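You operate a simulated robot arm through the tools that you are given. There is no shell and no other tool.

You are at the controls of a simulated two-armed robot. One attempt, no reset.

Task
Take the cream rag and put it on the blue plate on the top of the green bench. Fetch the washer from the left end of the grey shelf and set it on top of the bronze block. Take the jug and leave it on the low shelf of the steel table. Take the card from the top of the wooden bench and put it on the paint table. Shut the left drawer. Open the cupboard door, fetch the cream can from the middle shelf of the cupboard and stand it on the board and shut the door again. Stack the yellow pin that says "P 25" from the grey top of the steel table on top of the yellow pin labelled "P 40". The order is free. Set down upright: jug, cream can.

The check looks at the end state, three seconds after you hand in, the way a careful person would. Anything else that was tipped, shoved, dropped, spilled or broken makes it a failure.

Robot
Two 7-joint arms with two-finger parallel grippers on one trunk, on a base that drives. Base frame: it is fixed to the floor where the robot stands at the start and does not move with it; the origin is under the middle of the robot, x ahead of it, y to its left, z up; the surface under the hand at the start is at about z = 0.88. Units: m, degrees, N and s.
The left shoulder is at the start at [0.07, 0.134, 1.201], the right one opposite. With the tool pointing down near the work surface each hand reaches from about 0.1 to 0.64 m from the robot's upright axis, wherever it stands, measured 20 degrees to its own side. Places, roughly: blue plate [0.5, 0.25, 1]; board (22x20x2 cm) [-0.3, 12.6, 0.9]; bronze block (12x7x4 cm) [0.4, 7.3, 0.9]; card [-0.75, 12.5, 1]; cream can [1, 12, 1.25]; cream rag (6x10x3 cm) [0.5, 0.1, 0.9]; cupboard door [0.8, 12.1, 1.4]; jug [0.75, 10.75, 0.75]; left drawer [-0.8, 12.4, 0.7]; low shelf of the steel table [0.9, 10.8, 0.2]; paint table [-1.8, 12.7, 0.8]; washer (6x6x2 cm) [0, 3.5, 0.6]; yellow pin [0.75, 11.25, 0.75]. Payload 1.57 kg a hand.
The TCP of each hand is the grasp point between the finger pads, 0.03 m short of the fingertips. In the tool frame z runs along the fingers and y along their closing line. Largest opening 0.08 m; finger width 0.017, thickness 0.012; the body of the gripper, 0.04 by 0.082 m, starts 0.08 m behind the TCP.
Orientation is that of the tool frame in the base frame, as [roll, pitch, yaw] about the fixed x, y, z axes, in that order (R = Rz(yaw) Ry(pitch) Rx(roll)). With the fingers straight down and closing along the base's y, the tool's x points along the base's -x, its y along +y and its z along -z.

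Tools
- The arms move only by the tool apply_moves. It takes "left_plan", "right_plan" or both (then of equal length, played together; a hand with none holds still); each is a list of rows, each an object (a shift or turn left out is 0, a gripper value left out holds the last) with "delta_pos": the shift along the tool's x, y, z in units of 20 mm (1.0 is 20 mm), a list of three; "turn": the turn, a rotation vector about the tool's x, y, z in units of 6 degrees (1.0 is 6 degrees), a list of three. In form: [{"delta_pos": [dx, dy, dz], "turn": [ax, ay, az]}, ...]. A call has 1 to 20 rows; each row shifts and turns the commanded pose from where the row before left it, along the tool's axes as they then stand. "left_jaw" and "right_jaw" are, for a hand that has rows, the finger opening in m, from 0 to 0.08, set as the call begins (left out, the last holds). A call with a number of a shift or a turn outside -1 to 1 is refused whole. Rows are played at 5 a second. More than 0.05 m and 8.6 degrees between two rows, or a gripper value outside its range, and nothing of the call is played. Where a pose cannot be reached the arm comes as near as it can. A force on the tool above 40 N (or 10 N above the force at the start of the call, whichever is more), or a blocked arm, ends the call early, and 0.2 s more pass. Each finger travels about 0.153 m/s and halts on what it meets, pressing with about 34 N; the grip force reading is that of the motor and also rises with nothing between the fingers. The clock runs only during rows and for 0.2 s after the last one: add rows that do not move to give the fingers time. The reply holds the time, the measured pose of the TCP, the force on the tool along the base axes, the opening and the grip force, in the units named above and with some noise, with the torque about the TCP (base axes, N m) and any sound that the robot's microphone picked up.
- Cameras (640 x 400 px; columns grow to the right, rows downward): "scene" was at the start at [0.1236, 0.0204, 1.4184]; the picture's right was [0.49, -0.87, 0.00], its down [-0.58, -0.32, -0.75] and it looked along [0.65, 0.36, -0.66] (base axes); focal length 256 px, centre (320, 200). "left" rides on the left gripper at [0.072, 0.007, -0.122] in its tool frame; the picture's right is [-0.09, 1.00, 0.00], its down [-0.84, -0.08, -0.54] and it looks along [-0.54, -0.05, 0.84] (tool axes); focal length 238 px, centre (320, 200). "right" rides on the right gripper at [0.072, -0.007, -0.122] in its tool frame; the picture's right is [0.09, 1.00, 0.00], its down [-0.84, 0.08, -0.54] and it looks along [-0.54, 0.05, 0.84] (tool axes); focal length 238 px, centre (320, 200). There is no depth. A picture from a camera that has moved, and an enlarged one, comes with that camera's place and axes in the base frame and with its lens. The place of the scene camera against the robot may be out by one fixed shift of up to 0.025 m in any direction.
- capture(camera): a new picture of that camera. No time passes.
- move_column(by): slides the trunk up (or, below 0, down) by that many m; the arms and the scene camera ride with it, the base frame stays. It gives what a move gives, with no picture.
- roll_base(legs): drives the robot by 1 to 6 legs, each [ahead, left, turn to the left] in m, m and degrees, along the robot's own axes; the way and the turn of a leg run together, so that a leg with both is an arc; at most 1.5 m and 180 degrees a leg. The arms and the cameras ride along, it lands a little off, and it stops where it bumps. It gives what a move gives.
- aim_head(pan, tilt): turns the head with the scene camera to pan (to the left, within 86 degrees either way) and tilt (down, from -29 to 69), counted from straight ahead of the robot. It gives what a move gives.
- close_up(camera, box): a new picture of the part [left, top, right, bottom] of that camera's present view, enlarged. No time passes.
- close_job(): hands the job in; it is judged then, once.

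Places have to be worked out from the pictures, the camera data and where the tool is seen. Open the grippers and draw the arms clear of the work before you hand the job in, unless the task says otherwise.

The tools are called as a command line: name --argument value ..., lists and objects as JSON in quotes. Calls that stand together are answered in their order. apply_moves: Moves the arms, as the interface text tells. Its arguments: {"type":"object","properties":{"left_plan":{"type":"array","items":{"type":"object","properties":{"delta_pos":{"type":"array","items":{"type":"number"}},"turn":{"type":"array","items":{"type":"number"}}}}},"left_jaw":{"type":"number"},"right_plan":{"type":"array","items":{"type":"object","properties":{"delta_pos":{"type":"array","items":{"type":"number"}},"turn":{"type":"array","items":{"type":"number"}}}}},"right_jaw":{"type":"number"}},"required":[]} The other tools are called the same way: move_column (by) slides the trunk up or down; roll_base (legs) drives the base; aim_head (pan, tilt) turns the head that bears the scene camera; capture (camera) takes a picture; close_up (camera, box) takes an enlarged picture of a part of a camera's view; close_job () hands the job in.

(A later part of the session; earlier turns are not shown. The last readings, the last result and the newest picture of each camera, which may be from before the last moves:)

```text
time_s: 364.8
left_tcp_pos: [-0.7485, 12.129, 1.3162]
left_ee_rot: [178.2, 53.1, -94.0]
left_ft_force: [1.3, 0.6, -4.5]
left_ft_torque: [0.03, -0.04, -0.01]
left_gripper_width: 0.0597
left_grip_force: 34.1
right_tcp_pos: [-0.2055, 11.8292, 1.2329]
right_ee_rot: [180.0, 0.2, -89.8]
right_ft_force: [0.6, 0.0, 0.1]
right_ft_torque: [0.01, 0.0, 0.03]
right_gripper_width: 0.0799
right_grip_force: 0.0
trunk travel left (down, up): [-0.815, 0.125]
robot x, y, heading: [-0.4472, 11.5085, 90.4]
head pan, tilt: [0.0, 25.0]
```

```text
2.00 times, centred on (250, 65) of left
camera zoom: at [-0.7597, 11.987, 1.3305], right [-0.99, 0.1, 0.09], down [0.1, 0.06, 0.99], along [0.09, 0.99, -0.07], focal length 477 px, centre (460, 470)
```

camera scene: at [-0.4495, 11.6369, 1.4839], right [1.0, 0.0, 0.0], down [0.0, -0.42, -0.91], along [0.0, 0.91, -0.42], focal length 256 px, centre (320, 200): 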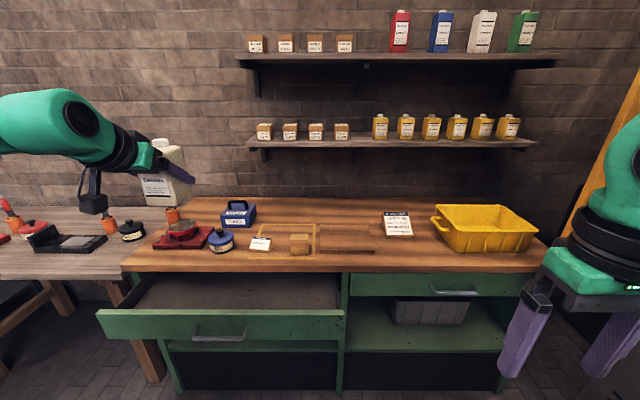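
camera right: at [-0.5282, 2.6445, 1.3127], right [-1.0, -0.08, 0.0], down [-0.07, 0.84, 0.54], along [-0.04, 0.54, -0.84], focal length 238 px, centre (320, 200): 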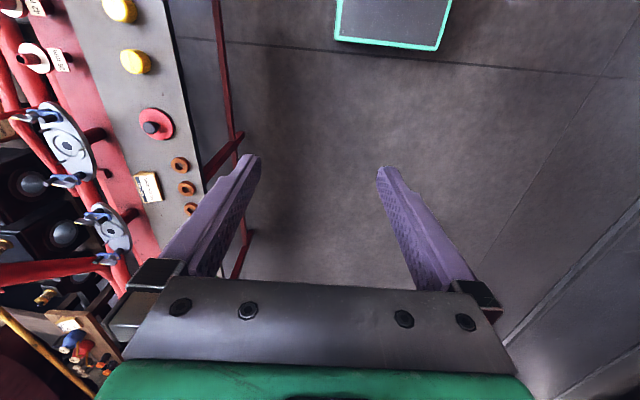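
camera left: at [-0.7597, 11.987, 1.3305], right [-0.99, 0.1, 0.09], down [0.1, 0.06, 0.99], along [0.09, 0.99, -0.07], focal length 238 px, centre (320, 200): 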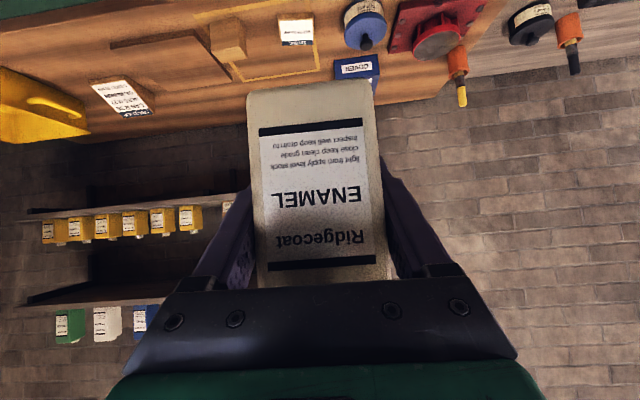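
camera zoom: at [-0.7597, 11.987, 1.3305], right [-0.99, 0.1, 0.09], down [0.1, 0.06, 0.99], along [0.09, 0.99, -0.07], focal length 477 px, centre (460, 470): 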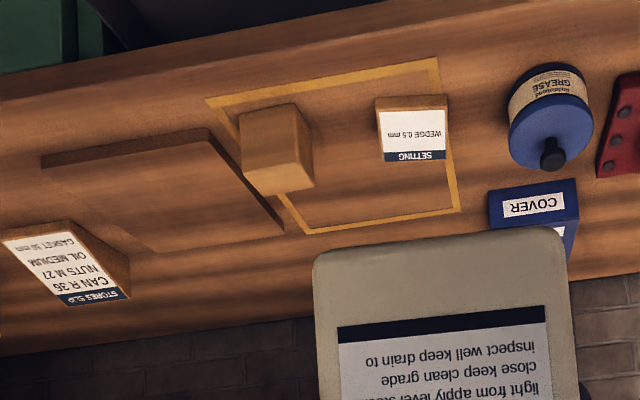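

The board is the flat brown piece right of the outlined area, about x -0.45 to -0.24, y 12.44 to 12.63, centre [-0.345, 12.538]; the "SETTING" card is at about [-0.68, 12.51]. I drive right and forward to bring the can toward the board, with the right hand drawn in.

apply_moves --right_plan '[{"delta_pos": [1, 0, -0.5]}, {"delta_pos": [1, 0, -0.5]}, {"delta_pos": [1, 0, -0.5]}, {"delta_pos": [1, 0, -0.5]}]'

roll_base --legs '[[0, -0.4, -0.3], [0.3, 0, 0]]'

capture --camera "scene"

capture --camera "left"

```text
time_s: 365.8
left_tcp_pos: [-0.7488, 12.1277, 1.3149]
left_ee_rot: [178.3, 53.2, -94.0]
left_ft_force: [-0.1, -0.1, -3.9]
left_ft_torque: [0.02, 0.02, -0.02]
left_gripper_width: 0.0599
left_grip_force: 33.5
right_tcp_pos: [-0.2272, 11.7637, 1.2617]
right_ee_rot: [180.0, 0.2, -90.0]
right_ft_force: [0.3, -0.2, -0.6]
right_ft_torque: [0.0, 0.0, 0.0]
right_gripper_width: 0.0799
right_grip_force: 0.1
right hand out of reach, approached as far as the arm can: row 3, 4
trunk travel left (down, up): [-0.815, 0.125]
robot x, y, heading: [-0.4491, 11.5117, 90.3]
head pan, tilt: [0.0, 25.0]
```

```text
time_s: 369.9
left_tcp_pos: [-0.3528, 12.4287, 1.3171]
left_ee_rot: [178.2, 53.4, -94.0]
left_ft_force: [0.1, 1.3, -4.3]
left_ft_torque: [0.04, 0.0, 0.01]
left_gripper_width: 0.0599
left_grip_force: 33.6
right_tcp_pos: [0.1673, 12.0647, 1.2613]
right_ee_rot: [-180.0, 0.1, -89.7]
right_ft_force: [0.2, -1.0, -0.1]
right_ft_torque: [0.03, -0.02, 0.01]
right_gripper_width: 0.08
right_grip_force: 0.0
trunk travel left (down, up): [-0.815, 0.125]
robot x, y, heading: [-0.0567, 11.8183, 90.3]
head pan, tilt: [0.0, 25.0]
```

```text
taken
camera scene: at [-0.0534, 11.9374, 1.4842], right [1.0, 0.0, 0.0], down [0.0, -0.42, -0.91], along [0.0, 0.91, -0.42], focal length 256 px, centre (320, 200)
```

scene: 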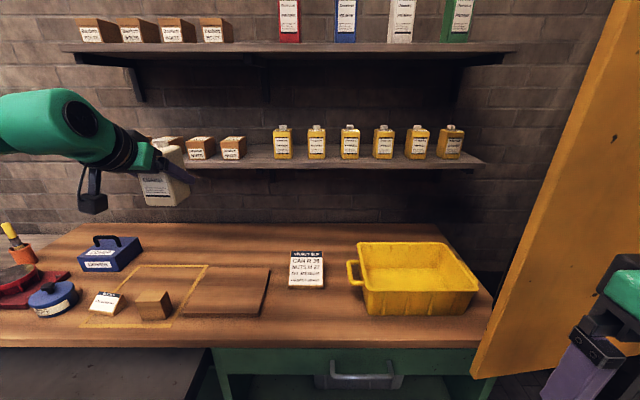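

```text
taken
camera left: at [-0.3637, 12.2877, 1.3318], right [-0.99, 0.1, 0.09], down [0.1, 0.06, 0.99], along [0.09, 0.99, -0.07], focal length 238 px, centre (320, 200)
```

left: 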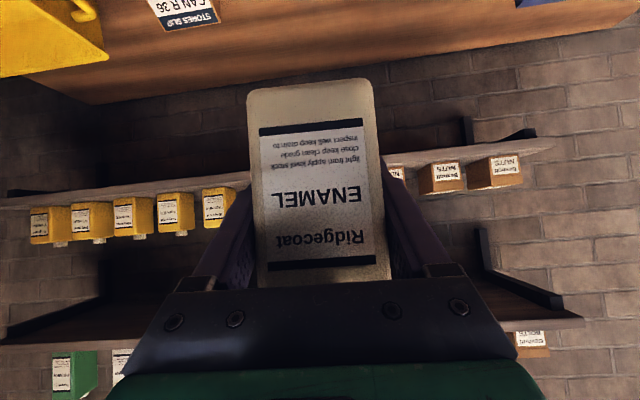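

Matching two views gives the board's top at z about 0.892 and its centre at about [-0.361, 12.546]. I lower the trunk 0.3 m and drive 12 cm forward.

move_column --by -0.3

roll_base --legs '[[0.117, 0.008, 0]]'

aim_head --pan 25 --tilt 40

capture --camera "scene"

capture --camera "left"

```text
time_s: 372.9
left_tcp_pos: [-0.3529, 12.4311, 1.0158]
left_ee_rot: [178.2, 53.3, -94.0]
left_ft_force: [-0.2, 0.7, -4.0]
left_ft_torque: [0.06, 0.01, -0.02]
left_gripper_width: 0.0598
left_grip_force: 33.8
right_tcp_pos: [0.1675, 12.0662, 0.9608]
right_ee_rot: [180.0, 0.1, -89.9]
right_ft_force: [0.8, -0.4, -0.5]
right_ft_torque: [-0.01, -0.04, 0.02]
right_gripper_width: 0.0799
right_grip_force: 0.1
trunk travel left (down, up): [-0.515, 0.425]
robot x, y, heading: [-0.0536, 11.816, 90.1]
head pan, tilt: [0.0, 25.0]
```

```text
time_s: 374.2
left_tcp_pos: [-0.3624, 12.5474, 1.0158]
left_ee_rot: [178.3, 53.3, -93.9]
left_ft_force: [0.1, -0.7, -3.6]
left_ft_torque: [0.04, -0.01, -0.01]
left_gripper_width: 0.0599
left_grip_force: 34.2
right_tcp_pos: [0.1598, 12.183, 0.9614]
right_ee_rot: [-179.9, 0.1, -89.8]
right_ft_force: [0.1, -0.4, 0.3]
right_ft_torque: [-0.03, 0.0, -0.01]
right_gripper_width: 0.0799
right_grip_force: 0.1
trunk travel left (down, up): [-0.515, 0.425]
robot x, y, heading: [-0.0638, 11.9374, 90.1]
head pan, tilt: [0.0, 25.0]
```

```text
time_s: 375.1
left_tcp_pos: [-0.3612, 12.5468, 1.0145]
left_ee_rot: [178.2, 53.2, -94.0]
left_ft_force: [-0.6, -0.5, -4.4]
left_ft_torque: [0.05, -0.03, 0.01]
left_gripper_width: 0.06
left_grip_force: 34.3
right_tcp_pos: [0.1591, 12.1832, 0.9614]
right_ee_rot: [-179.9, 0.1, -89.7]
right_ft_force: [-0.7, -0.2, 0.0]
right_ft_torque: [0.02, 0.03, -0.03]
right_gripper_width: 0.08
right_grip_force: 0.0
trunk travel left (down, up): [-0.515, 0.425]
robot x, y, heading: [-0.0641, 11.9352, 90.2]
head pan, tilt: [25.0, 40.0]
```

```text
taken
camera scene: at [-0.0976, 12.0413, 1.1606], right [0.91, 0.42, 0.0], down [0.27, -0.58, -0.77], along [-0.33, 0.69, -0.64], focal length 256 px, centre (320, 200)
```

scene: 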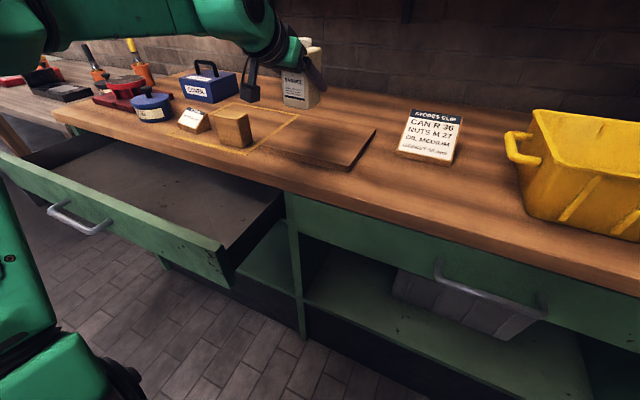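

```text
taken
camera left: at [-0.3723, 12.4062, 1.0308], right [-0.99, 0.1, 0.09], down [0.1, 0.06, 0.99], along [0.09, 0.99, -0.07], focal length 238 px, centre (320, 200)
```

left: 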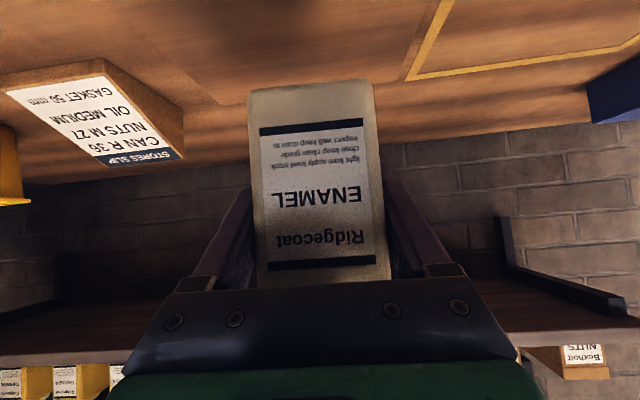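

I zoom in to compare the can's place with the board.

close_up --camera "scene" --box '[220, 30, 400, 190]'

```text
2.50 times, centred on (310, 110) of scene
camera zoom: at [-0.0976, 12.0413, 1.1606], right [0.91, 0.42, 0.0], down [0.27, -0.58, -0.77], along [-0.33, 0.69, -0.64], focal length 641 px, centre (345, 425)
```

zoom: 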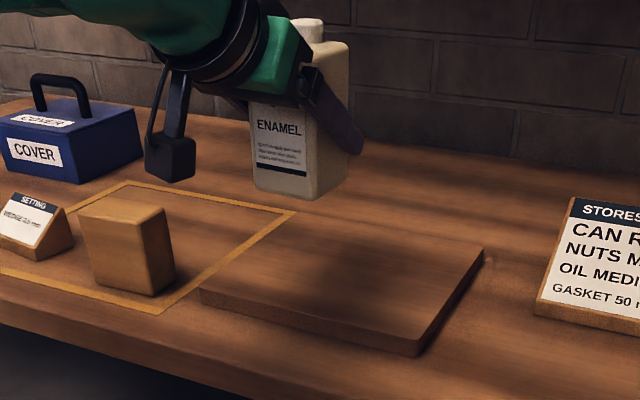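

Re-deriving the camera's fixed shift (it is fixed in the base frame), the board's centre comes out at about [-0.332, 12.571], top z about 0.887, so the can is 29 mm too far left and 24 mm too near. I correct with the base.

roll_base --legs '[[0.024, -0.03, -0.2]]'

close_up --camera "scene" --box '[220, 30, 400, 190]'

capture --camera "left"

```text
time_s: 375.9
left_tcp_pos: [-0.3301, 12.5718, 1.0159]
left_ee_rot: [178.3, 53.2, -94.2]
left_ft_force: [0.8, -0.4, -4.0]
left_ft_torque: [0.06, 0.0, -0.03]
left_gripper_width: 0.0598
left_grip_force: 34.2
right_tcp_pos: [0.1895, 12.207, 0.9614]
right_ee_rot: [-180.0, 0.1, -90.1]
right_ft_force: [0.1, -0.8, 0.0]
right_ft_torque: [-0.02, 0.0, -0.04]
right_gripper_width: 0.0802
right_grip_force: 0.1
trunk travel left (down, up): [-0.515, 0.425]
robot x, y, heading: [-0.0304, 11.9577, 89.9]
head pan, tilt: [25.0, 40.0]
```

```text
2.50 times, centred on (310, 110) of scene
camera zoom: at [-0.0682, 12.0654, 1.1605], right [0.91, 0.42, 0.0], down [0.27, -0.58, -0.77], along [-0.32, 0.69, -0.64], focal length 641 px, centre (345, 425)
```

zoom: 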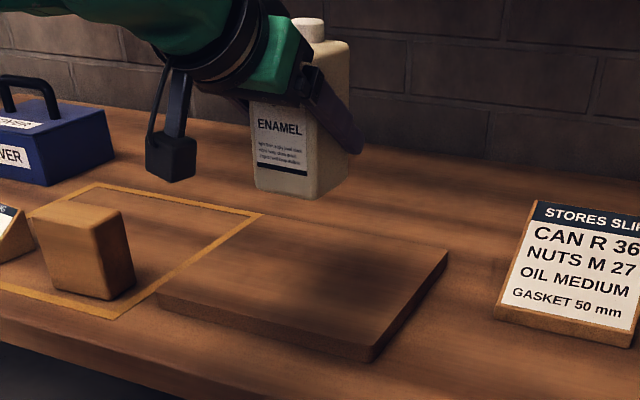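

```text
taken
camera left: at [-0.3418, 12.4312, 1.0307], right [-0.99, 0.1, 0.09], down [0.1, 0.06, 0.99], along [0.1, 0.99, -0.07], focal length 238 px, centre (320, 200)
```

left: 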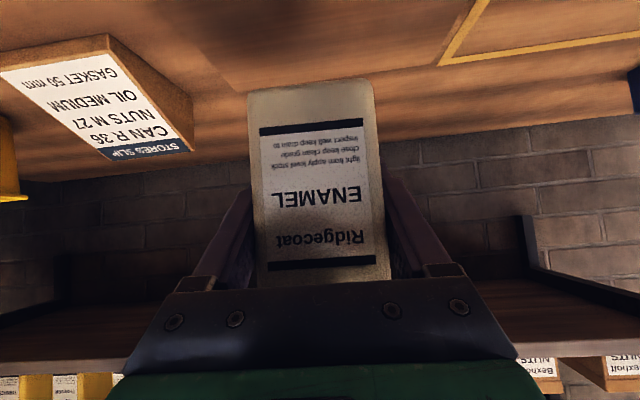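

The can's footprint now falls on the board's centre. I lower the trunk 7 cm and then feel for the board with small arm steps.

move_column --by -0.07

close_up --camera "scene" --box '[220, 20, 400, 180]'

```text
time_s: 377.0
left_tcp_pos: [-0.3293, 12.5711, 0.9469]
left_ee_rot: [178.2, 53.2, -94.1]
left_ft_force: [0.4, -0.3, -3.8]
left_ft_torque: [0.01, 0.01, 0.0]
left_gripper_width: 0.0598
left_grip_force: 33.9
right_tcp_pos: [0.1892, 12.2061, 0.8912]
right_ee_rot: [-179.9, 0.1, -89.9]
right_ft_force: [-0.2, 0.1, 0.1]
right_ft_torque: [0.0, 0.0, 0.0]
right_gripper_width: 0.0798
right_grip_force: 0.0
trunk travel left (down, up): [-0.445, 0.495]
robot x, y, heading: [-0.034, 11.9582, 89.8]
head pan, tilt: [25.0, 40.0]
```

```text
2.50 times, centred on (310, 100) of scene
camera zoom: at [-0.0675, 12.0655, 1.0905], right [0.91, 0.42, 0.0], down [0.27, -0.58, -0.77], along [-0.32, 0.69, -0.64], focal length 641 px, centre (345, 450)
```

zoom: 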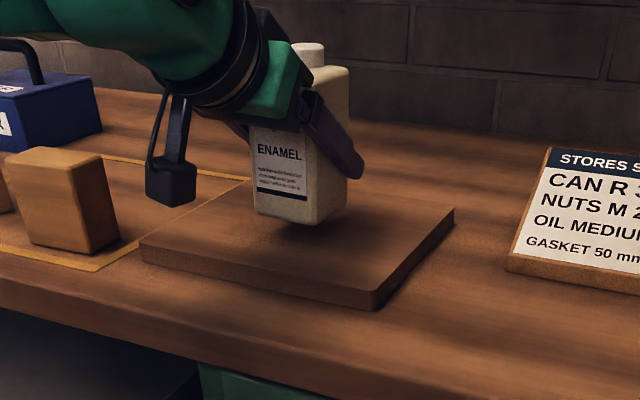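

The can hovers just above the board's middle. I lower it in 3 mm steps until contact.

apply_moves --left_plan '[{"delta_pos": [0.12, 0, 0.09]}, {"delta_pos": [0.12, 0, 0.09]}, {"delta_pos": [0.12, 0, 0.09]}, {"delta_pos": [0.08, 0, 0.06]}, {"delta_pos": [0, 0, 0]}]'

```text
time_s: 378.2
left_tcp_pos: [-0.3302, 12.5717, 0.9337]
left_ee_rot: [178.2, 53.2, -94.0]
left_ft_force: [0.4, 0.9, -5.7]
left_ft_torque: [0.02, 0.03, -0.01]
left_gripper_width: 0.0599
left_grip_force: 34.1
right_tcp_pos: [0.1895, 12.2061, 0.892]
right_ee_rot: [-180.0, 0.1, -90.0]
right_ft_force: [0.9, -0.9, 0.2]
right_ft_torque: [0.0, 0.01, 0.02]
right_gripper_width: 0.08
right_grip_force: 0.1
trunk travel left (down, up): [-0.445, 0.495]
robot x, y, heading: [-0.0286, 11.9558, 90.0]
head pan, tilt: [25.0, 40.0]
```

apply_moves --left_plan '[{"delta_pos": [0.08, 0, 0.06]}, {"delta_pos": [0.08, 0, 0.06]}, {"delta_pos": [0.04, 0, 0.03]}, {"delta_pos": [0, 0, 0]}]'

close_up --camera "scene" --box '[220, 20, 400, 180]'

```text
time_s: 379.2
left_tcp_pos: [-0.3304, 12.5721, 0.9293]
left_ee_rot: [178.2, 53.2, -94.2]
left_ft_force: [0.1, -0.8, -3.9]
left_ft_torque: [0.02, 0.01, -0.01]
left_gripper_width: 0.0601
left_grip_force: 33.9
right_tcp_pos: [0.1901, 12.2062, 0.8911]
right_ee_rot: [-180.0, 0.1, -90.0]
right_ft_force: [0.0, -0.3, -0.7]
right_ft_torque: [-0.02, -0.01, -0.02]
right_gripper_width: 0.0801
right_grip_force: 0.0
trunk travel left (down, up): [-0.445, 0.495]
robot x, y, heading: [-0.0345, 11.9544, 90.0]
head pan, tilt: [25.0, 40.0]
```

```text
2.50 times, centred on (310, 100) of scene
camera zoom: at [-0.0676, 12.0656, 1.0905], right [0.91, 0.42, 0.0], down [0.27, -0.58, -0.77], along [-0.32, 0.69, -0.64], focal length 641 px, centre (345, 450)
```

zoom: 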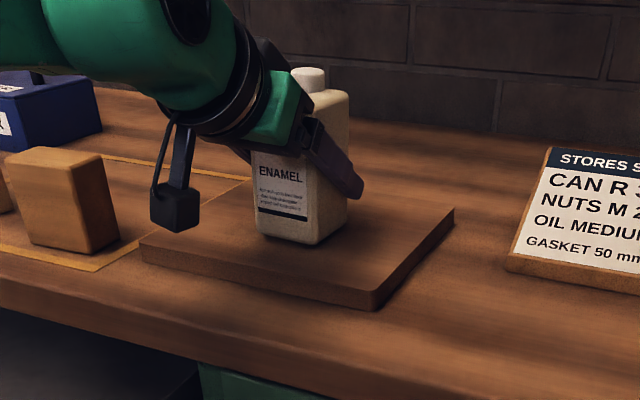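

Not touching yet; I continue in 2 mm steps.

apply_moves --left_plan '[{"delta_pos": [0.08, 0, 0.06]}, {"delta_pos": [0.08, 0, 0.06]}, {"delta_pos": [0.08, 0, 0.06]}, {"delta_pos": [0, 0, 0]}]'

```text
time_s: 380.2
left_tcp_pos: [-0.33, 12.572, 0.9259]
left_ee_rot: [178.2, 53.4, -94.1]
left_ft_force: [-1.5, 3.4, 4.7]
left_ft_torque: [-0.21, -0.16, 0.01]
left_gripper_width: 0.0601
left_grip_force: 33.9
right_tcp_pos: [0.1909, 12.2062, 0.8906]
right_ee_rot: [-180.0, 0.1, -89.8]
right_ft_force: [-0.2, 0.3, 0.2]
right_ft_torque: [0.02, 0.01, -0.02]
right_gripper_width: 0.0798
right_grip_force: 0.0
trunk travel left (down, up): [-0.445, 0.495]
robot x, y, heading: [-0.034, 11.9598, 90.1]
head pan, tilt: [25.0, 40.0]
```

Contact (-4 to +4.7 N). I ease a millimetre, open the fingers and look.

apply_moves --left_plan '[{"delta_pos": [-0.03, 0, -0.02]}, {"delta_pos": [0, 0, 0]}]'

apply_moves --left_plan '[{"delta_pos": [0, 0, 0]}, {"delta_pos": [0, 0, 0]}, {"delta_pos": [0, 0, 0]}, {"delta_pos": [0, 0, 0]}]' --left_jaw 0.08

close_up --camera "scene" --box '[220, 20, 400, 180]'

capture --camera "left"

```text
time_s: 380.8
left_tcp_pos: [-0.3297, 12.5719, 0.9259]
left_ee_rot: [178.3, 53.3, -94.0]
left_ft_force: [-1.4, 3.1, 4.8]
left_ft_torque: [0.3, -0.25, 0.1]
left_gripper_width: 0.06
left_grip_force: 33.8
right_tcp_pos: [0.1912, 12.206, 0.8903]
right_ee_rot: [-180.0, 0.2, -89.9]
right_ft_force: [0.7, -0.3, -0.2]
right_ft_torque: [0.01, 0.0, 0.01]
right_gripper_width: 0.08
right_grip_force: 0.1
trunk travel left (down, up): [-0.445, 0.495]
robot x, y, heading: [-0.0338, 11.962, 90.0]
head pan, tilt: [25.0, 40.0]
```

```text
time_s: 381.8
left_tcp_pos: [-0.3305, 12.5713, 0.9251]
left_ee_rot: [178.2, 53.2, -94.1]
left_ft_force: [0.3, -0.2, 0.1]
left_ft_torque: [-0.02, 0.0, 0.04]
left_gripper_width: 0.08
left_grip_force: 0.0
right_tcp_pos: [0.1901, 12.2064, 0.8905]
right_ee_rot: [180.0, 0.3, -90.0]
right_ft_force: [0.2, 0.7, -0.3]
right_ft_torque: [0.03, 0.0, -0.01]
right_gripper_width: 0.0801
right_grip_force: 0.2
trunk travel left (down, up): [-0.445, 0.495]
robot x, y, heading: [-0.0368, 11.955, 89.7]
head pan, tilt: [25.0, 40.0]
```

```text
2.50 times, centred on (310, 100) of scene
camera zoom: at [-0.0673, 12.0649, 1.0906], right [0.91, 0.42, 0.0], down [0.27, -0.58, -0.77], along [-0.32, 0.69, -0.64], focal length 641 px, centre (345, 450)
```

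zoom: 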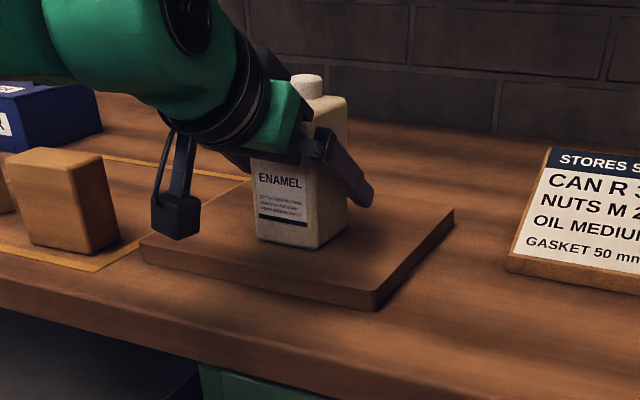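

```text
taken
camera left: at [-0.3416, 12.4308, 0.94], right [-0.99, 0.1, 0.09], down [0.1, 0.06, 0.99], along [0.1, 0.99, -0.07], focal length 238 px, centre (320, 200)
```

left: 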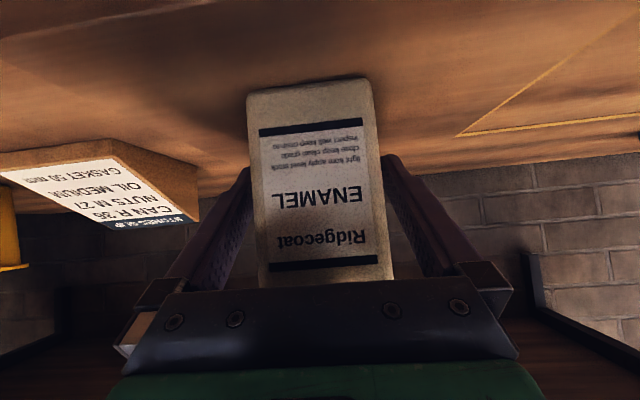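

The can stands upright on the board. I draw the open fingers straight back from it.

apply_moves --left_plan '[{"delta_pos": [0.28, 0, -0.42]}, {"delta_pos": [0.5, 0, -0.75]}, {"delta_pos": [0.55, 0, -0.85]}, {"delta_pos": [0.55, 0, -0.85]}, {"delta_pos": [0.55, 0, -0.85]}, {"delta_pos": [0.5, 0, -0.9]}, {"delta_pos": [0, 0, 0]}]'

capture --camera "left"

close_up --camera "scene" --box '[220, 20, 400, 180]'

```text
time_s: 383.4
left_tcp_pos: [-0.335, 12.4621, 0.9337]
left_ee_rot: [178.2, 53.3, -94.2]
left_ft_force: [0.0, 0.2, -0.3]
left_ft_torque: [-0.01, -0.04, -0.02]
left_gripper_width: 0.0801
left_grip_force: 0.1
right_tcp_pos: [0.1889, 12.2069, 0.8916]
right_ee_rot: [-180.0, 0.1, -89.9]
right_ft_force: [-0.3, -0.4, 0.0]
right_ft_torque: [0.0, -0.03, -0.03]
right_gripper_width: 0.0801
right_grip_force: 0.0
trunk travel left (down, up): [-0.445, 0.495]
robot x, y, heading: [-0.0332, 11.9567, 90.2]
head pan, tilt: [25.0, 40.0]
```

```text
taken
camera left: at [-0.3471, 12.3222, 0.9479], right [-0.99, 0.1, 0.09], down [0.1, 0.06, 0.99], along [0.1, 0.99, -0.07], focal length 238 px, centre (320, 200)
```

left: 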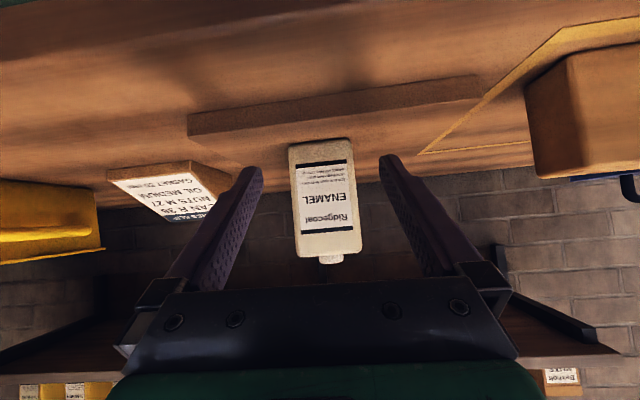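

```text
2.50 times, centred on (310, 100) of scene
camera zoom: at [-0.0673, 12.0653, 1.0906], right [0.91, 0.42, 0.0], down [0.27, -0.58, -0.77], along [-0.32, 0.69, -0.64], focal length 641 px, centre (345, 450)
```

zoom: 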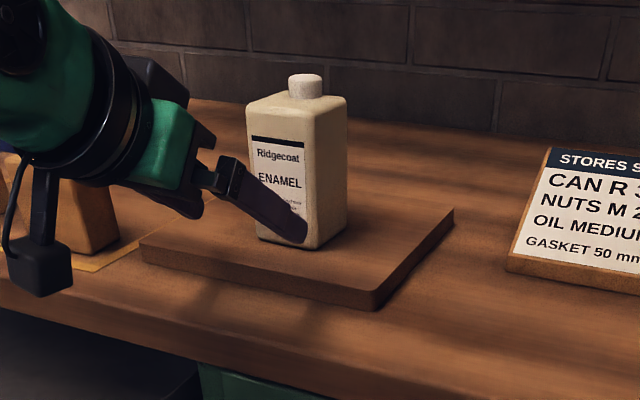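

The can is left standing well on the board. Next the left drawer: I back off, move left in front of it, and look at its front from there.

roll_base --legs '[[-0.35, 0, 0], [0, 0.45, 0]]'

apply_moves --left_plan '[{"delta_pos": [0, 0, 0]}, {"delta_pos": [0, 0, 0]}, {"delta_pos": [0, 0, 0]}, {"delta_pos": [0, 0, 0]}]' --left_jaw 0.0

capture --camera "left"

aim_head --pan 20 --tilt 30

capture --camera "scene"

```text
time_s: 388.0
left_tcp_pos: [-0.7924, 12.1113, 0.9328]
left_ee_rot: [178.2, 53.2, -93.8]
left_ft_force: [-0.5, -0.5, 0.1]
left_ft_torque: [-0.02, 0.02, -0.02]
left_gripper_width: 0.0796
left_grip_force: 0.1
right_tcp_pos: [-0.2644, 11.8572, 0.8918]
right_ee_rot: [179.9, 0.2, -89.6]
right_ft_force: [-1.1, -0.2, 0.1]
right_ft_torque: [0.01, -0.01, 0.01]
right_gripper_width: 0.08
right_grip_force: 0.1
trunk travel left (down, up): [-0.445, 0.495]
robot x, y, heading: [-0.4875, 11.6058, 90.1]
head pan, tilt: [25.0, 40.0]
```

```text
time_s: 389.0
left_tcp_pos: [-0.7924, 12.1115, 0.9323]
left_ee_rot: [178.3, 53.2, -93.8]
left_ft_force: [-0.5, 0.3, -0.3]
left_ft_torque: [-0.02, -0.01, -0.01]
left_gripper_width: 0.0
left_grip_force: 21.0
right_tcp_pos: [-0.2647, 11.8568, 0.8923]
right_ee_rot: [-180.0, 0.3, -89.5]
right_ft_force: [0.1, 0.2, 0.7]
right_ft_torque: [0.01, 0.0, 0.02]
right_gripper_width: 0.08
right_grip_force: 0.2
trunk travel left (down, up): [-0.445, 0.495]
robot x, y, heading: [-0.4857, 11.6077, 90.4]
head pan, tilt: [25.0, 40.0]
```

```text
taken
camera left: at [-0.8028, 11.9701, 0.9481], right [-0.99, 0.1, 0.09], down [0.1, 0.06, 0.99], along [0.09, 0.99, -0.07], focal length 238 px, centre (320, 200)
```

left: 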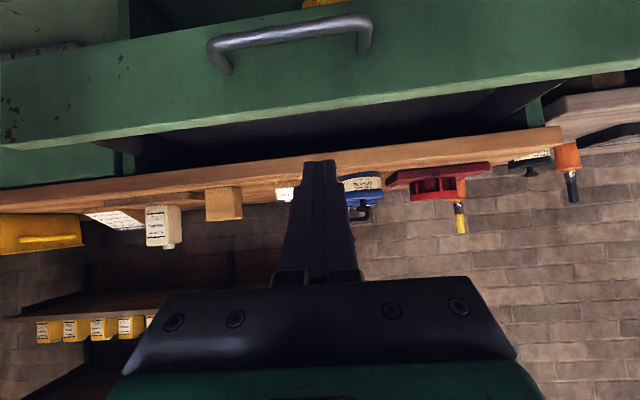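

```text
time_s: 389.7
left_tcp_pos: [-0.792, 12.1113, 0.9323]
left_ee_rot: [178.2, 53.2, -93.9]
left_ft_force: [-0.7, -0.6, 1.1]
left_ft_torque: [0.0, 0.03, 0.01]
left_gripper_width: 0.0002
left_grip_force: 21.3
right_tcp_pos: [-0.2654, 11.8567, 0.8925]
right_ee_rot: [-179.9, 0.2, -89.6]
right_ft_force: [-0.2, 1.0, -0.1]
right_ft_torque: [0.0, -0.02, 0.02]
right_gripper_width: 0.08
right_grip_force: 0.1
trunk travel left (down, up): [-0.445, 0.495]
robot x, y, heading: [-0.4854, 11.6099, 90.4]
head pan, tilt: [20.0, 30.0]
```

```text
taken
camera scene: at [-0.5166, 11.7224, 1.1059], right [0.94, 0.35, 0.0], down [0.17, -0.47, -0.87], along [-0.3, 0.81, -0.5], focal length 256 px, centre (320, 200)
```

scene: 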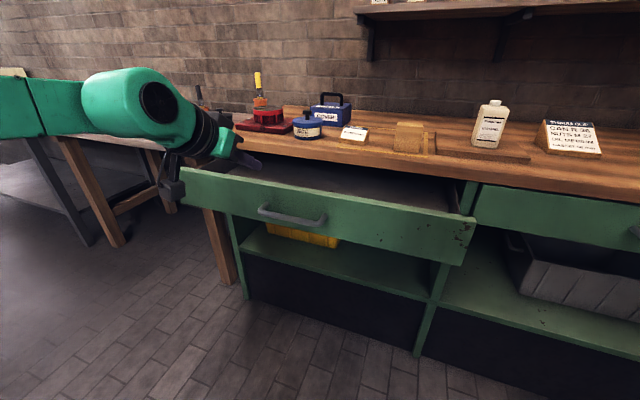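

The drawer's front panel stands at about y 12.24 with its top at z 0.82 and the handle at z 0.76, x -0.767. I lower the trunk so the closed fingertips meet the panel just above the handle, and push it in with the base.

move_column --by -0.115

roll_base --legs '[[0.09, 0, -0.3]]'

capture --camera "scene"

capture --camera "left"

```text
time_s: 391.2
left_tcp_pos: [-0.7923, 12.1108, 0.8185]
left_ee_rot: [178.1, 53.1, -93.7]
left_ft_force: [-1.0, 0.2, 0.0]
left_ft_torque: [0.01, -0.02, 0.0]
left_gripper_width: 0.0002
left_grip_force: 21.5
right_tcp_pos: [-0.2651, 11.8575, 0.7756]
right_ee_rot: [-179.9, 0.2, -89.6]
right_ft_force: [-0.2, -0.3, 0.6]
right_ft_torque: [0.0, 0.04, 0.04]
right_gripper_width: 0.0798
right_grip_force: 0.0
trunk travel left (down, up): [-0.33, 0.61]
robot x, y, heading: [-0.4839, 11.605, 90.1]
head pan, tilt: [20.0, 30.0]
```

```text
time_s: 392.3
left_tcp_pos: [-0.7901, 12.2026, 0.8176]
left_ee_rot: [178.2, 53.2, -94.0]
left_ft_force: [-0.9, 0.5, -0.8]
left_ft_torque: [0.02, -0.06, 0.01]
left_gripper_width: 0.0002
left_grip_force: 21.1
right_tcp_pos: [-0.2641, 11.9462, 0.7756]
right_ee_rot: [180.0, 0.1, -89.8]
right_ft_force: [0.5, 0.3, -0.1]
right_ft_torque: [-0.08, 0.01, -0.03]
right_gripper_width: 0.0801
right_grip_force: 0.0
trunk travel left (down, up): [-0.33, 0.61]
robot x, y, heading: [-0.4832, 11.6998, 90.0]
head pan, tilt: [20.0, 30.0]
```

```text
taken
camera scene: at [-0.5163, 11.8134, 0.9908], right [0.94, 0.34, 0.0], down [0.17, -0.47, -0.87], along [-0.3, 0.81, -0.5], focal length 256 px, centre (320, 200)
```

scene: 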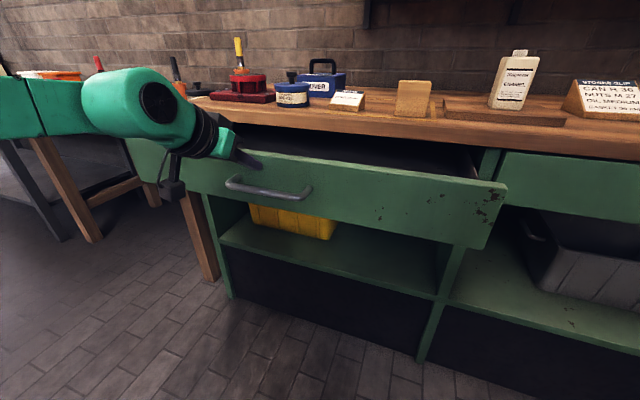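

```text
taken
camera left: at [-0.8013, 12.0623, 0.8327], right [-0.99, 0.1, 0.09], down [0.1, 0.06, 0.99], along [0.1, 0.99, -0.07], focal length 238 px, centre (320, 200)
```

left: 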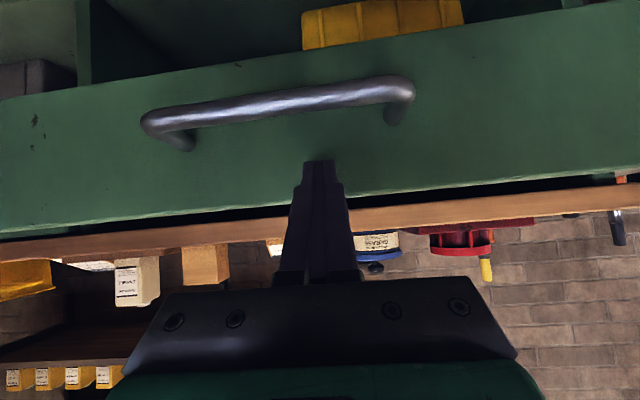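

The fingertips point at the panel between handle and top edge, nearly touching. I push on 8 cm with the base.

roll_base --legs '[[0.06, 0, 0]]'

capture --camera "scene"

```text
time_s: 393.2
left_tcp_pos: [-0.7898, 12.2634, 0.817]
left_ee_rot: [178.3, 53.2, -94.1]
left_ft_force: [-0.1, -0.1, -0.7]
left_ft_torque: [-0.01, 0.02, 0.0]
left_gripper_width: 0.0001
left_grip_force: 21.9
right_tcp_pos: [-0.2638, 12.0063, 0.775]
right_ee_rot: [179.9, 0.1, -89.9]
right_ft_force: [0.7, 0.2, 0.3]
right_ft_torque: [-0.03, 0.01, 0.0]
right_gripper_width: 0.08
right_grip_force: 0.0
trunk travel left (down, up): [-0.33, 0.61]
robot x, y, heading: [-0.4853, 11.7586, 90.2]
head pan, tilt: [20.0, 30.0]
```

```text
taken
camera scene: at [-0.5164, 11.8737, 0.9908], right [0.94, 0.34, 0.0], down [0.17, -0.47, -0.87], along [-0.3, 0.81, -0.5], focal length 256 px, centre (320, 200)
```

scene: 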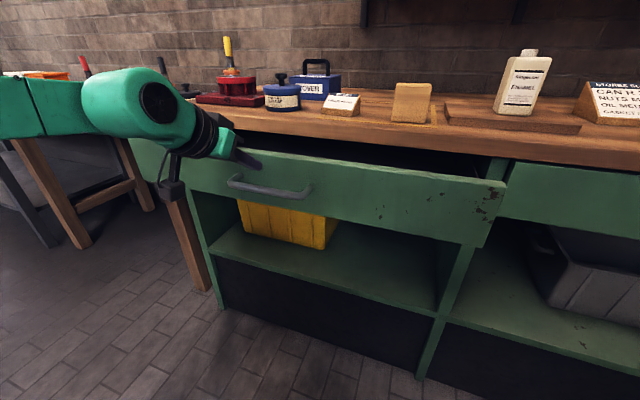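

The panel moves along with the fingertips, with hardly any force. I push further.

roll_base --legs '[[0.05, 0, 0]]'

capture --camera "scene"

capture --camera "left"

```text
time_s: 394.2
left_tcp_pos: [-0.7897, 12.3133, 0.8177]
left_ee_rot: [178.2, 53.0, -94.1]
left_ft_force: [-0.3, -0.6, -0.5]
left_ft_torque: [-0.02, -0.01, 0.0]
left_gripper_width: 0.0
left_grip_force: 21.8
right_tcp_pos: [-0.2638, 12.0575, 0.7768]
right_ee_rot: [-180.0, 0.1, -89.9]
right_ft_force: [-0.9, 0.6, -0.2]
right_ft_torque: [0.02, 0.0, 0.01]
right_gripper_width: 0.0799
right_grip_force: 0.0
trunk travel left (down, up): [-0.33, 0.61]
robot x, y, heading: [-0.4862, 11.8104, 90.1]
head pan, tilt: [20.0, 30.0]
```

```text
taken
camera scene: at [-0.5164, 11.9237, 0.9908], right [0.94, 0.34, 0.0], down [0.17, -0.47, -0.87], along [-0.3, 0.81, -0.5], focal length 256 px, centre (320, 200)
```

scene: 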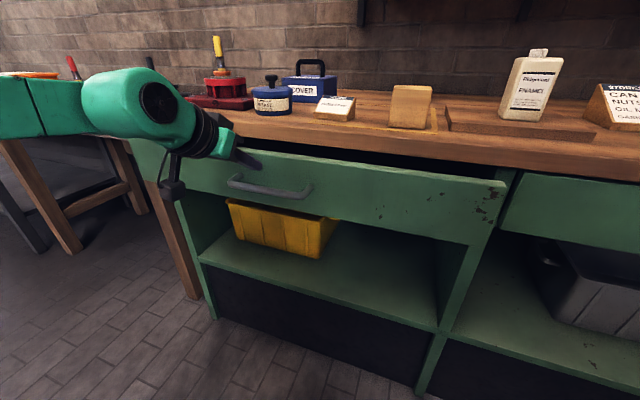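

```text
taken
camera left: at [-0.8014, 12.1724, 0.8326], right [-0.99, 0.1, 0.09], down [0.1, 0.06, 0.99], along [0.1, 0.99, -0.07], focal length 238 px, centre (320, 200)
```

left: 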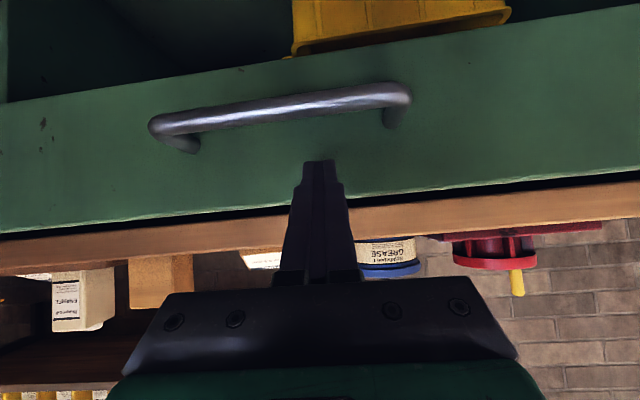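

Nearly in. I finish with the arm in 1 cm steps so that the force limit protects the stop.

apply_moves --left_plan '[{"delta_pos": [-0.3, 0, 0.4]}, {"delta_pos": [-0.3, 0, 0.4]}, {"delta_pos": [-0.3, 0, 0.4]}, {"delta_pos": [-0.3, 0, 0.4]}, {"delta_pos": [-0.3, 0, 0.4]}, {"delta_pos": [0, 0, 0]}]'

capture --camera "scene"

```text
time_s: 395.6
left_tcp_pos: [-0.7884, 12.3623, 0.8184]
left_ee_rot: [178.2, 53.2, -94.1]
left_ft_force: [0.3, 1.1, 0.2]
left_ft_torque: [-0.01, -0.04, -0.01]
left_gripper_width: 0.0
left_grip_force: 21.4
right_tcp_pos: [-0.2642, 12.056, 0.7768]
right_ee_rot: [-180.0, 0.2, -89.9]
right_ft_force: [-0.1, -0.2, 0.1]
right_ft_torque: [0.0, 0.02, 0.0]
right_gripper_width: 0.0802
right_grip_force: 0.2
trunk travel left (down, up): [-0.33, 0.61]
robot x, y, heading: [-0.4832, 11.8105, 89.9]
head pan, tilt: [20.0, 30.0]
```

```text
taken
camera scene: at [-0.5164, 11.9225, 0.991], right [0.94, 0.34, 0.0], down [0.17, -0.47, -0.87], along [-0.3, 0.81, -0.5], focal length 256 px, centre (320, 200)
```

scene: 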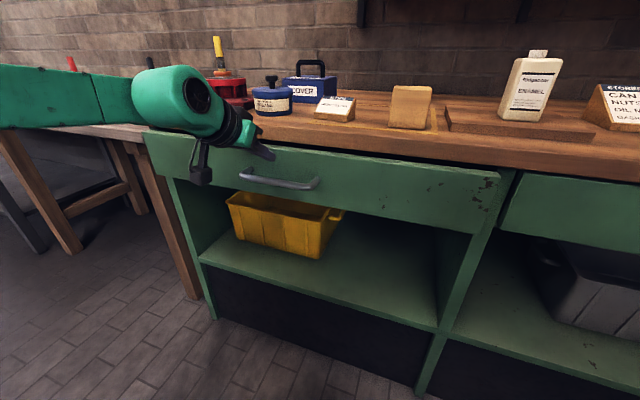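

Almost flush. I push a little more until it meets the stop.

apply_moves --left_plan '[{"delta_pos": [-0.15, 0, 0.2]}, {"delta_pos": [-0.15, 0, 0.2]}, {"delta_pos": [-0.15, 0, 0.2]}, {"delta_pos": [0, 0, 0]}]'

close_up --camera "scene" --box '[140, 90, 640, 280]'

capture --camera "left"

```text
time_s: 396.6
left_tcp_pos: [-0.787, 12.3775, 0.8186]
left_ee_rot: [178.3, 53.2, -94.1]
left_ft_force: [-0.6, -0.4, 0.1]
left_ft_torque: [-0.01, -0.03, 0.01]
left_gripper_width: 0.0
left_grip_force: 21.1
right_tcp_pos: [-0.2651, 12.0555, 0.7762]
right_ee_rot: [-180.0, 0.2, -89.9]
right_ft_force: [0.0, -0.3, -0.5]
right_ft_torque: [0.03, 0.0, -0.04]
right_gripper_width: 0.0799
right_grip_force: 0.1
trunk travel left (down, up): [-0.33, 0.61]
robot x, y, heading: [-0.4878, 11.8056, 90.1]
head pan, tilt: [20.0, 30.0]
```

```text
1.28 times, centred on (390, 185) of scene
camera zoom: at [-0.5164, 11.9224, 0.991], right [0.94, 0.34, 0.0], down [0.17, -0.47, -0.87], along [-0.3, 0.81, -0.5], focal length 328 px, centre (230, 219)
```

zoom: 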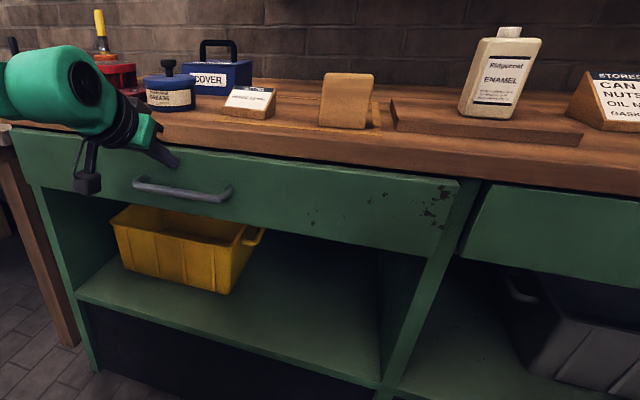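

```text
taken
camera left: at [-0.7982, 12.2365, 0.8333], right [-0.99, 0.1, 0.09], down [0.1, 0.06, 0.99], along [0.1, 0.99, -0.07], focal length 238 px, centre (320, 200)
```

left: 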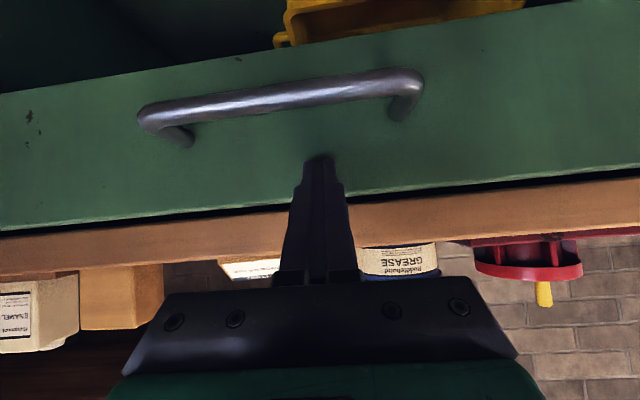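

No stop felt yet; I keep pushing in small steps.

apply_moves --left_plan '[{"delta_pos": [-0.15, 0, 0.2]}, {"delta_pos": [-0.15, 0, 0.2]}, {"delta_pos": [-0.15, 0, 0.2]}, {"delta_pos": [-0.15, 0, 0.2]}, {"delta_pos": [0, 0, 0]}]'

close_up --camera "scene" --box '[140, 90, 640, 280]'

```text
time_s: 397.8
left_tcp_pos: [-0.7862, 12.395, 0.8197]
left_ee_rot: [178.2, 53.2, -94.1]
left_ft_force: [1.3, -13.3, -2.7]
left_ft_torque: [-0.22, 0.02, 0.02]
left_gripper_width: 0.0002
left_grip_force: 21.1
right_tcp_pos: [-0.2649, 12.0549, 0.7777]
right_ee_rot: [179.9, 0.3, -90.0]
right_ft_force: [-0.2, 0.1, 0.2]
right_ft_torque: [0.0, 0.0, 0.01]
right_gripper_width: 0.08
right_grip_force: 0.1
trunk travel left (down, up): [-0.33, 0.61]
robot x, y, heading: [-0.4853, 11.8058, 90.3]
head pan, tilt: [20.0, 30.0]
```

```text
1.28 times, centred on (390, 185) of scene
camera zoom: at [-0.5165, 11.9208, 0.9912], right [0.94, 0.34, 0.0], down [0.17, -0.47, -0.87], along [-0.3, 0.81, -0.5], focal length 328 px, centre (230, 219)
```

zoom: 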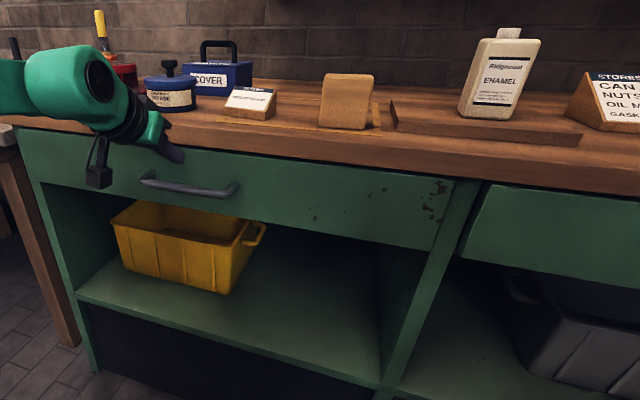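

The force rose to 13 N and the panel looks flush. I check the wrist view and a close view of the gap to be sure it is the drawer's stop.

capture --camera "left"

close_up --camera "scene" --box '[420, 120, 640, 280]'

close_up --camera "scene" --box '[140, 110, 340, 240]'

```text
taken
camera left: at [-0.7977, 12.2548, 0.8336], right [-0.99, 0.1, 0.09], down [0.1, 0.06, 0.99], along [0.1, 0.99, -0.07], focal length 238 px, centre (320, 200)
```

left: 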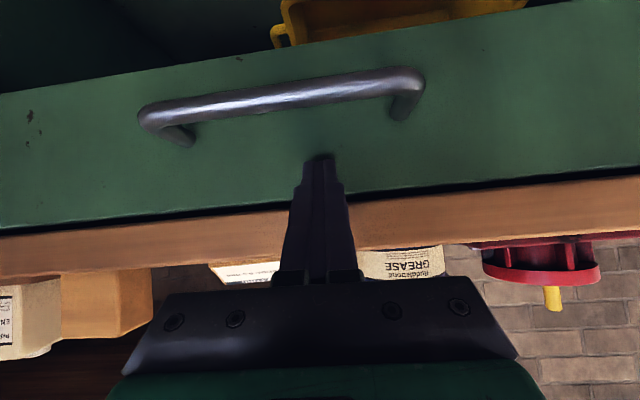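

```text
2.50 times, centred on (530, 200) of scene
camera zoom: at [-0.5165, 11.9208, 0.9912], right [0.94, 0.34, 0.0], down [0.17, -0.47, -0.87], along [-0.3, 0.81, -0.5], focal length 641 px, centre (-205, 200)
```

zoom: 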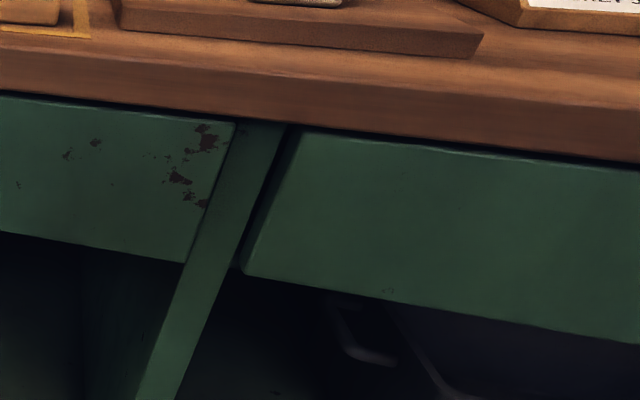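

```text
3.08 times, centred on (240, 175) of scene
camera zoom: at [-0.5165, 11.9208, 0.9912], right [0.94, 0.34, 0.0], down [0.17, -0.47, -0.87], along [-0.3, 0.81, -0.5], focal length 789 px, centre (566, 277)
```

zoom: 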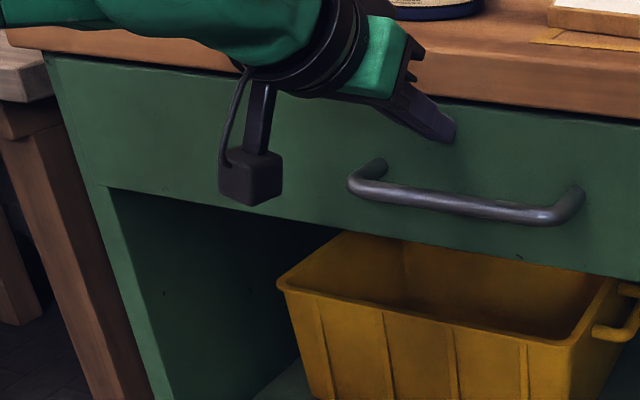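

The left panel is flush with the post. One more small push to confirm it is at its stop.

apply_moves --left_plan '[{"delta_pos": [-0.08, 0, 0.1]}, {"delta_pos": [-0.08, 0, 0.1]}, {"delta_pos": [0, 0, 0]}]'

```text
time_s: 398.5
left_tcp_pos: [-0.7864, 12.3959, 0.8182]
left_ee_rot: [178.2, 52.8, -94.0]
left_ft_force: [-0.8, -19.0, 5.1]
left_ft_torque: [-0.1, -0.01, 0.04]
left_gripper_width: 0.0
left_grip_force: 21.3
right_tcp_pos: [-0.2642, 12.052, 0.7778]
right_ee_rot: [179.8, 0.5, -89.8]
right_ft_force: [0.2, 0.3, 0.7]
right_ft_torque: [-0.03, -0.03, 0.02]
right_gripper_width: 0.0797
right_grip_force: 0.0
trunk travel left (down, up): [-0.33, 0.61]
robot x, y, heading: [-0.486, 11.8094, 90.3]
head pan, tilt: [20.0, 30.0]
stopped in row 3 (left hand): the force on the tool passed its limit at 41 N (the readings are from after the stop); the commanded pose is now the measured one
```

The stop is confirmed: the drawer is shut. I draw the hand back, raise the trunk by 0.38 m, and bring the left hand back to pointing down for the card.

apply_moves --left_plan '[{"delta_pos": [0.3, 0, -0.4]}, {"delta_pos": [0.55, 0, -0.8]}, {"delta_pos": [0.55, 0, -0.8]}, {"delta_pos": [0.55, 0, -0.8]}, {"delta_pos": [0.55, 0, -0.8]}, {"delta_pos": [0.55, 0, -0.8]}, {"delta_pos": [0, 0, 0]}]'

roll_base --legs '[[-0.15, 0, 0]]'

move_column --by 0.38

apply_moves --left_plan '[{"turn": [0, 1, 0]}, {"turn": [0, 1, 0]}, {"turn": [0, 1, 0]}, {"turn": [0, 1, 0]}, {"turn": [0, 1, 0]}, {"turn": [0, 1, 0]}, {"turn": [0, 1, 0]}, {"turn": [0, 1, 0]}, {"turn": [0, 0.87, 0]}, {"turn": [0, 0, 0]}]' --left_jaw 0.08

capture --camera "left"

```text
time_s: 400.1
left_tcp_pos: [-0.7916, 12.293, 0.8204]
left_ee_rot: [178.2, 52.5, -94.2]
left_ft_force: [0.0, 0.2, -0.2]
left_ft_torque: [0.02, -0.03, 0.01]
left_gripper_width: 0.0001
left_grip_force: 21.0
right_tcp_pos: [-0.2644, 12.056, 0.776]
right_ee_rot: [-180.0, 0.3, -89.8]
right_ft_force: [0.4, 0.1, 0.3]
right_ft_torque: [0.04, 0.04, 0.01]
right_gripper_width: 0.08
right_grip_force: 0.0
trunk travel left (down, up): [-0.33, 0.61]
robot x, y, heading: [-0.4857, 11.8083, 89.9]
head pan, tilt: [20.0, 30.0]
```

```text
time_s: 401.5
left_tcp_pos: [-0.7916, 12.1433, 0.821]
left_ee_rot: [178.3, 52.6, -94.0]
left_ft_force: [-0.2, -0.8, -0.1]
left_ft_torque: [-0.02, -0.02, 0.03]
left_gripper_width: 0.0
left_grip_force: 20.9
right_tcp_pos: [-0.2646, 11.9064, 0.7762]
right_ee_rot: [179.9, 0.2, -89.8]
right_ft_force: [0.5, 0.2, 0.2]
right_ft_torque: [0.01, 0.0, 0.02]
right_gripper_width: 0.08
right_grip_force: 0.1
trunk travel left (down, up): [-0.33, 0.61]
robot x, y, heading: [-0.4841, 11.6597, 90.5]
head pan, tilt: [20.0, 30.0]
```

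```text
time_s: 405.1
left_tcp_pos: [-0.791, 12.1427, 1.1997]
left_ee_rot: [178.4, 52.6, -94.0]
left_ft_force: [0.2, 0.0, 0.6]
left_ft_torque: [0.0, 0.01, 0.01]
left_gripper_width: 0.0
left_grip_force: 20.8
right_tcp_pos: [-0.2633, 11.9065, 1.1577]
right_ee_rot: [-180.0, 0.2, -89.8]
right_ft_force: [0.5, 0.3, 0.1]
right_ft_torque: [0.02, -0.01, 0.01]
right_gripper_width: 0.08
right_grip_force: 0.0
trunk travel left (down, up): [-0.71, 0.23]
robot x, y, heading: [-0.4859, 11.659, 90.1]
head pan, tilt: [20.0, 30.0]
```

```text
time_s: 407.4
left_tcp_pos: [-0.7957, 12.1429, 1.2015]
left_ee_rot: [178.9, -0.7, -92.6]
left_ft_force: [0.1, 0.2, 0.3]
left_ft_torque: [0.01, 0.0, 0.02]
left_gripper_width: 0.0801
left_grip_force: 0.1
left hand out of reach, approached as far as the arm can: row 4
right_tcp_pos: [-0.2646, 11.9056, 1.1566]
right_ee_rot: [-180.0, 0.2, -89.8]
right_ft_force: [-1.0, 0.4, 0.4]
right_ft_torque: [0.0, 0.04, -0.02]
right_gripper_width: 0.08
right_grip_force: 0.1
trunk travel left (down, up): [-0.71, 0.23]
robot x, y, heading: [-0.4842, 11.6569, 90.6]
head pan, tilt: [20.0, 30.0]
```

```text
taken
camera left: at [-0.8016, 12.0718, 1.3233], right [-0.99, 0.14, 0.02], down [0.12, 0.84, 0.53], along [0.06, 0.53, -0.85], focal length 238 px, centre (320, 200)
```

left: 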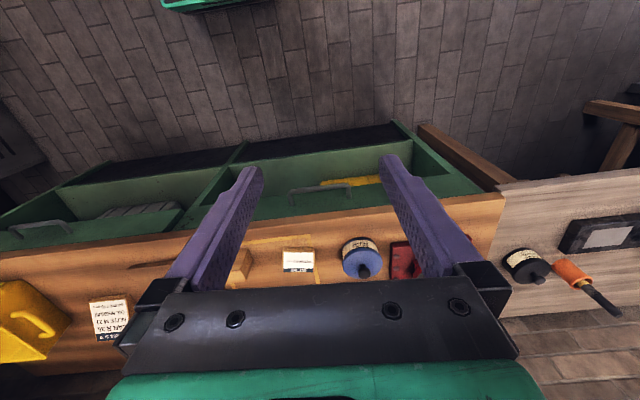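

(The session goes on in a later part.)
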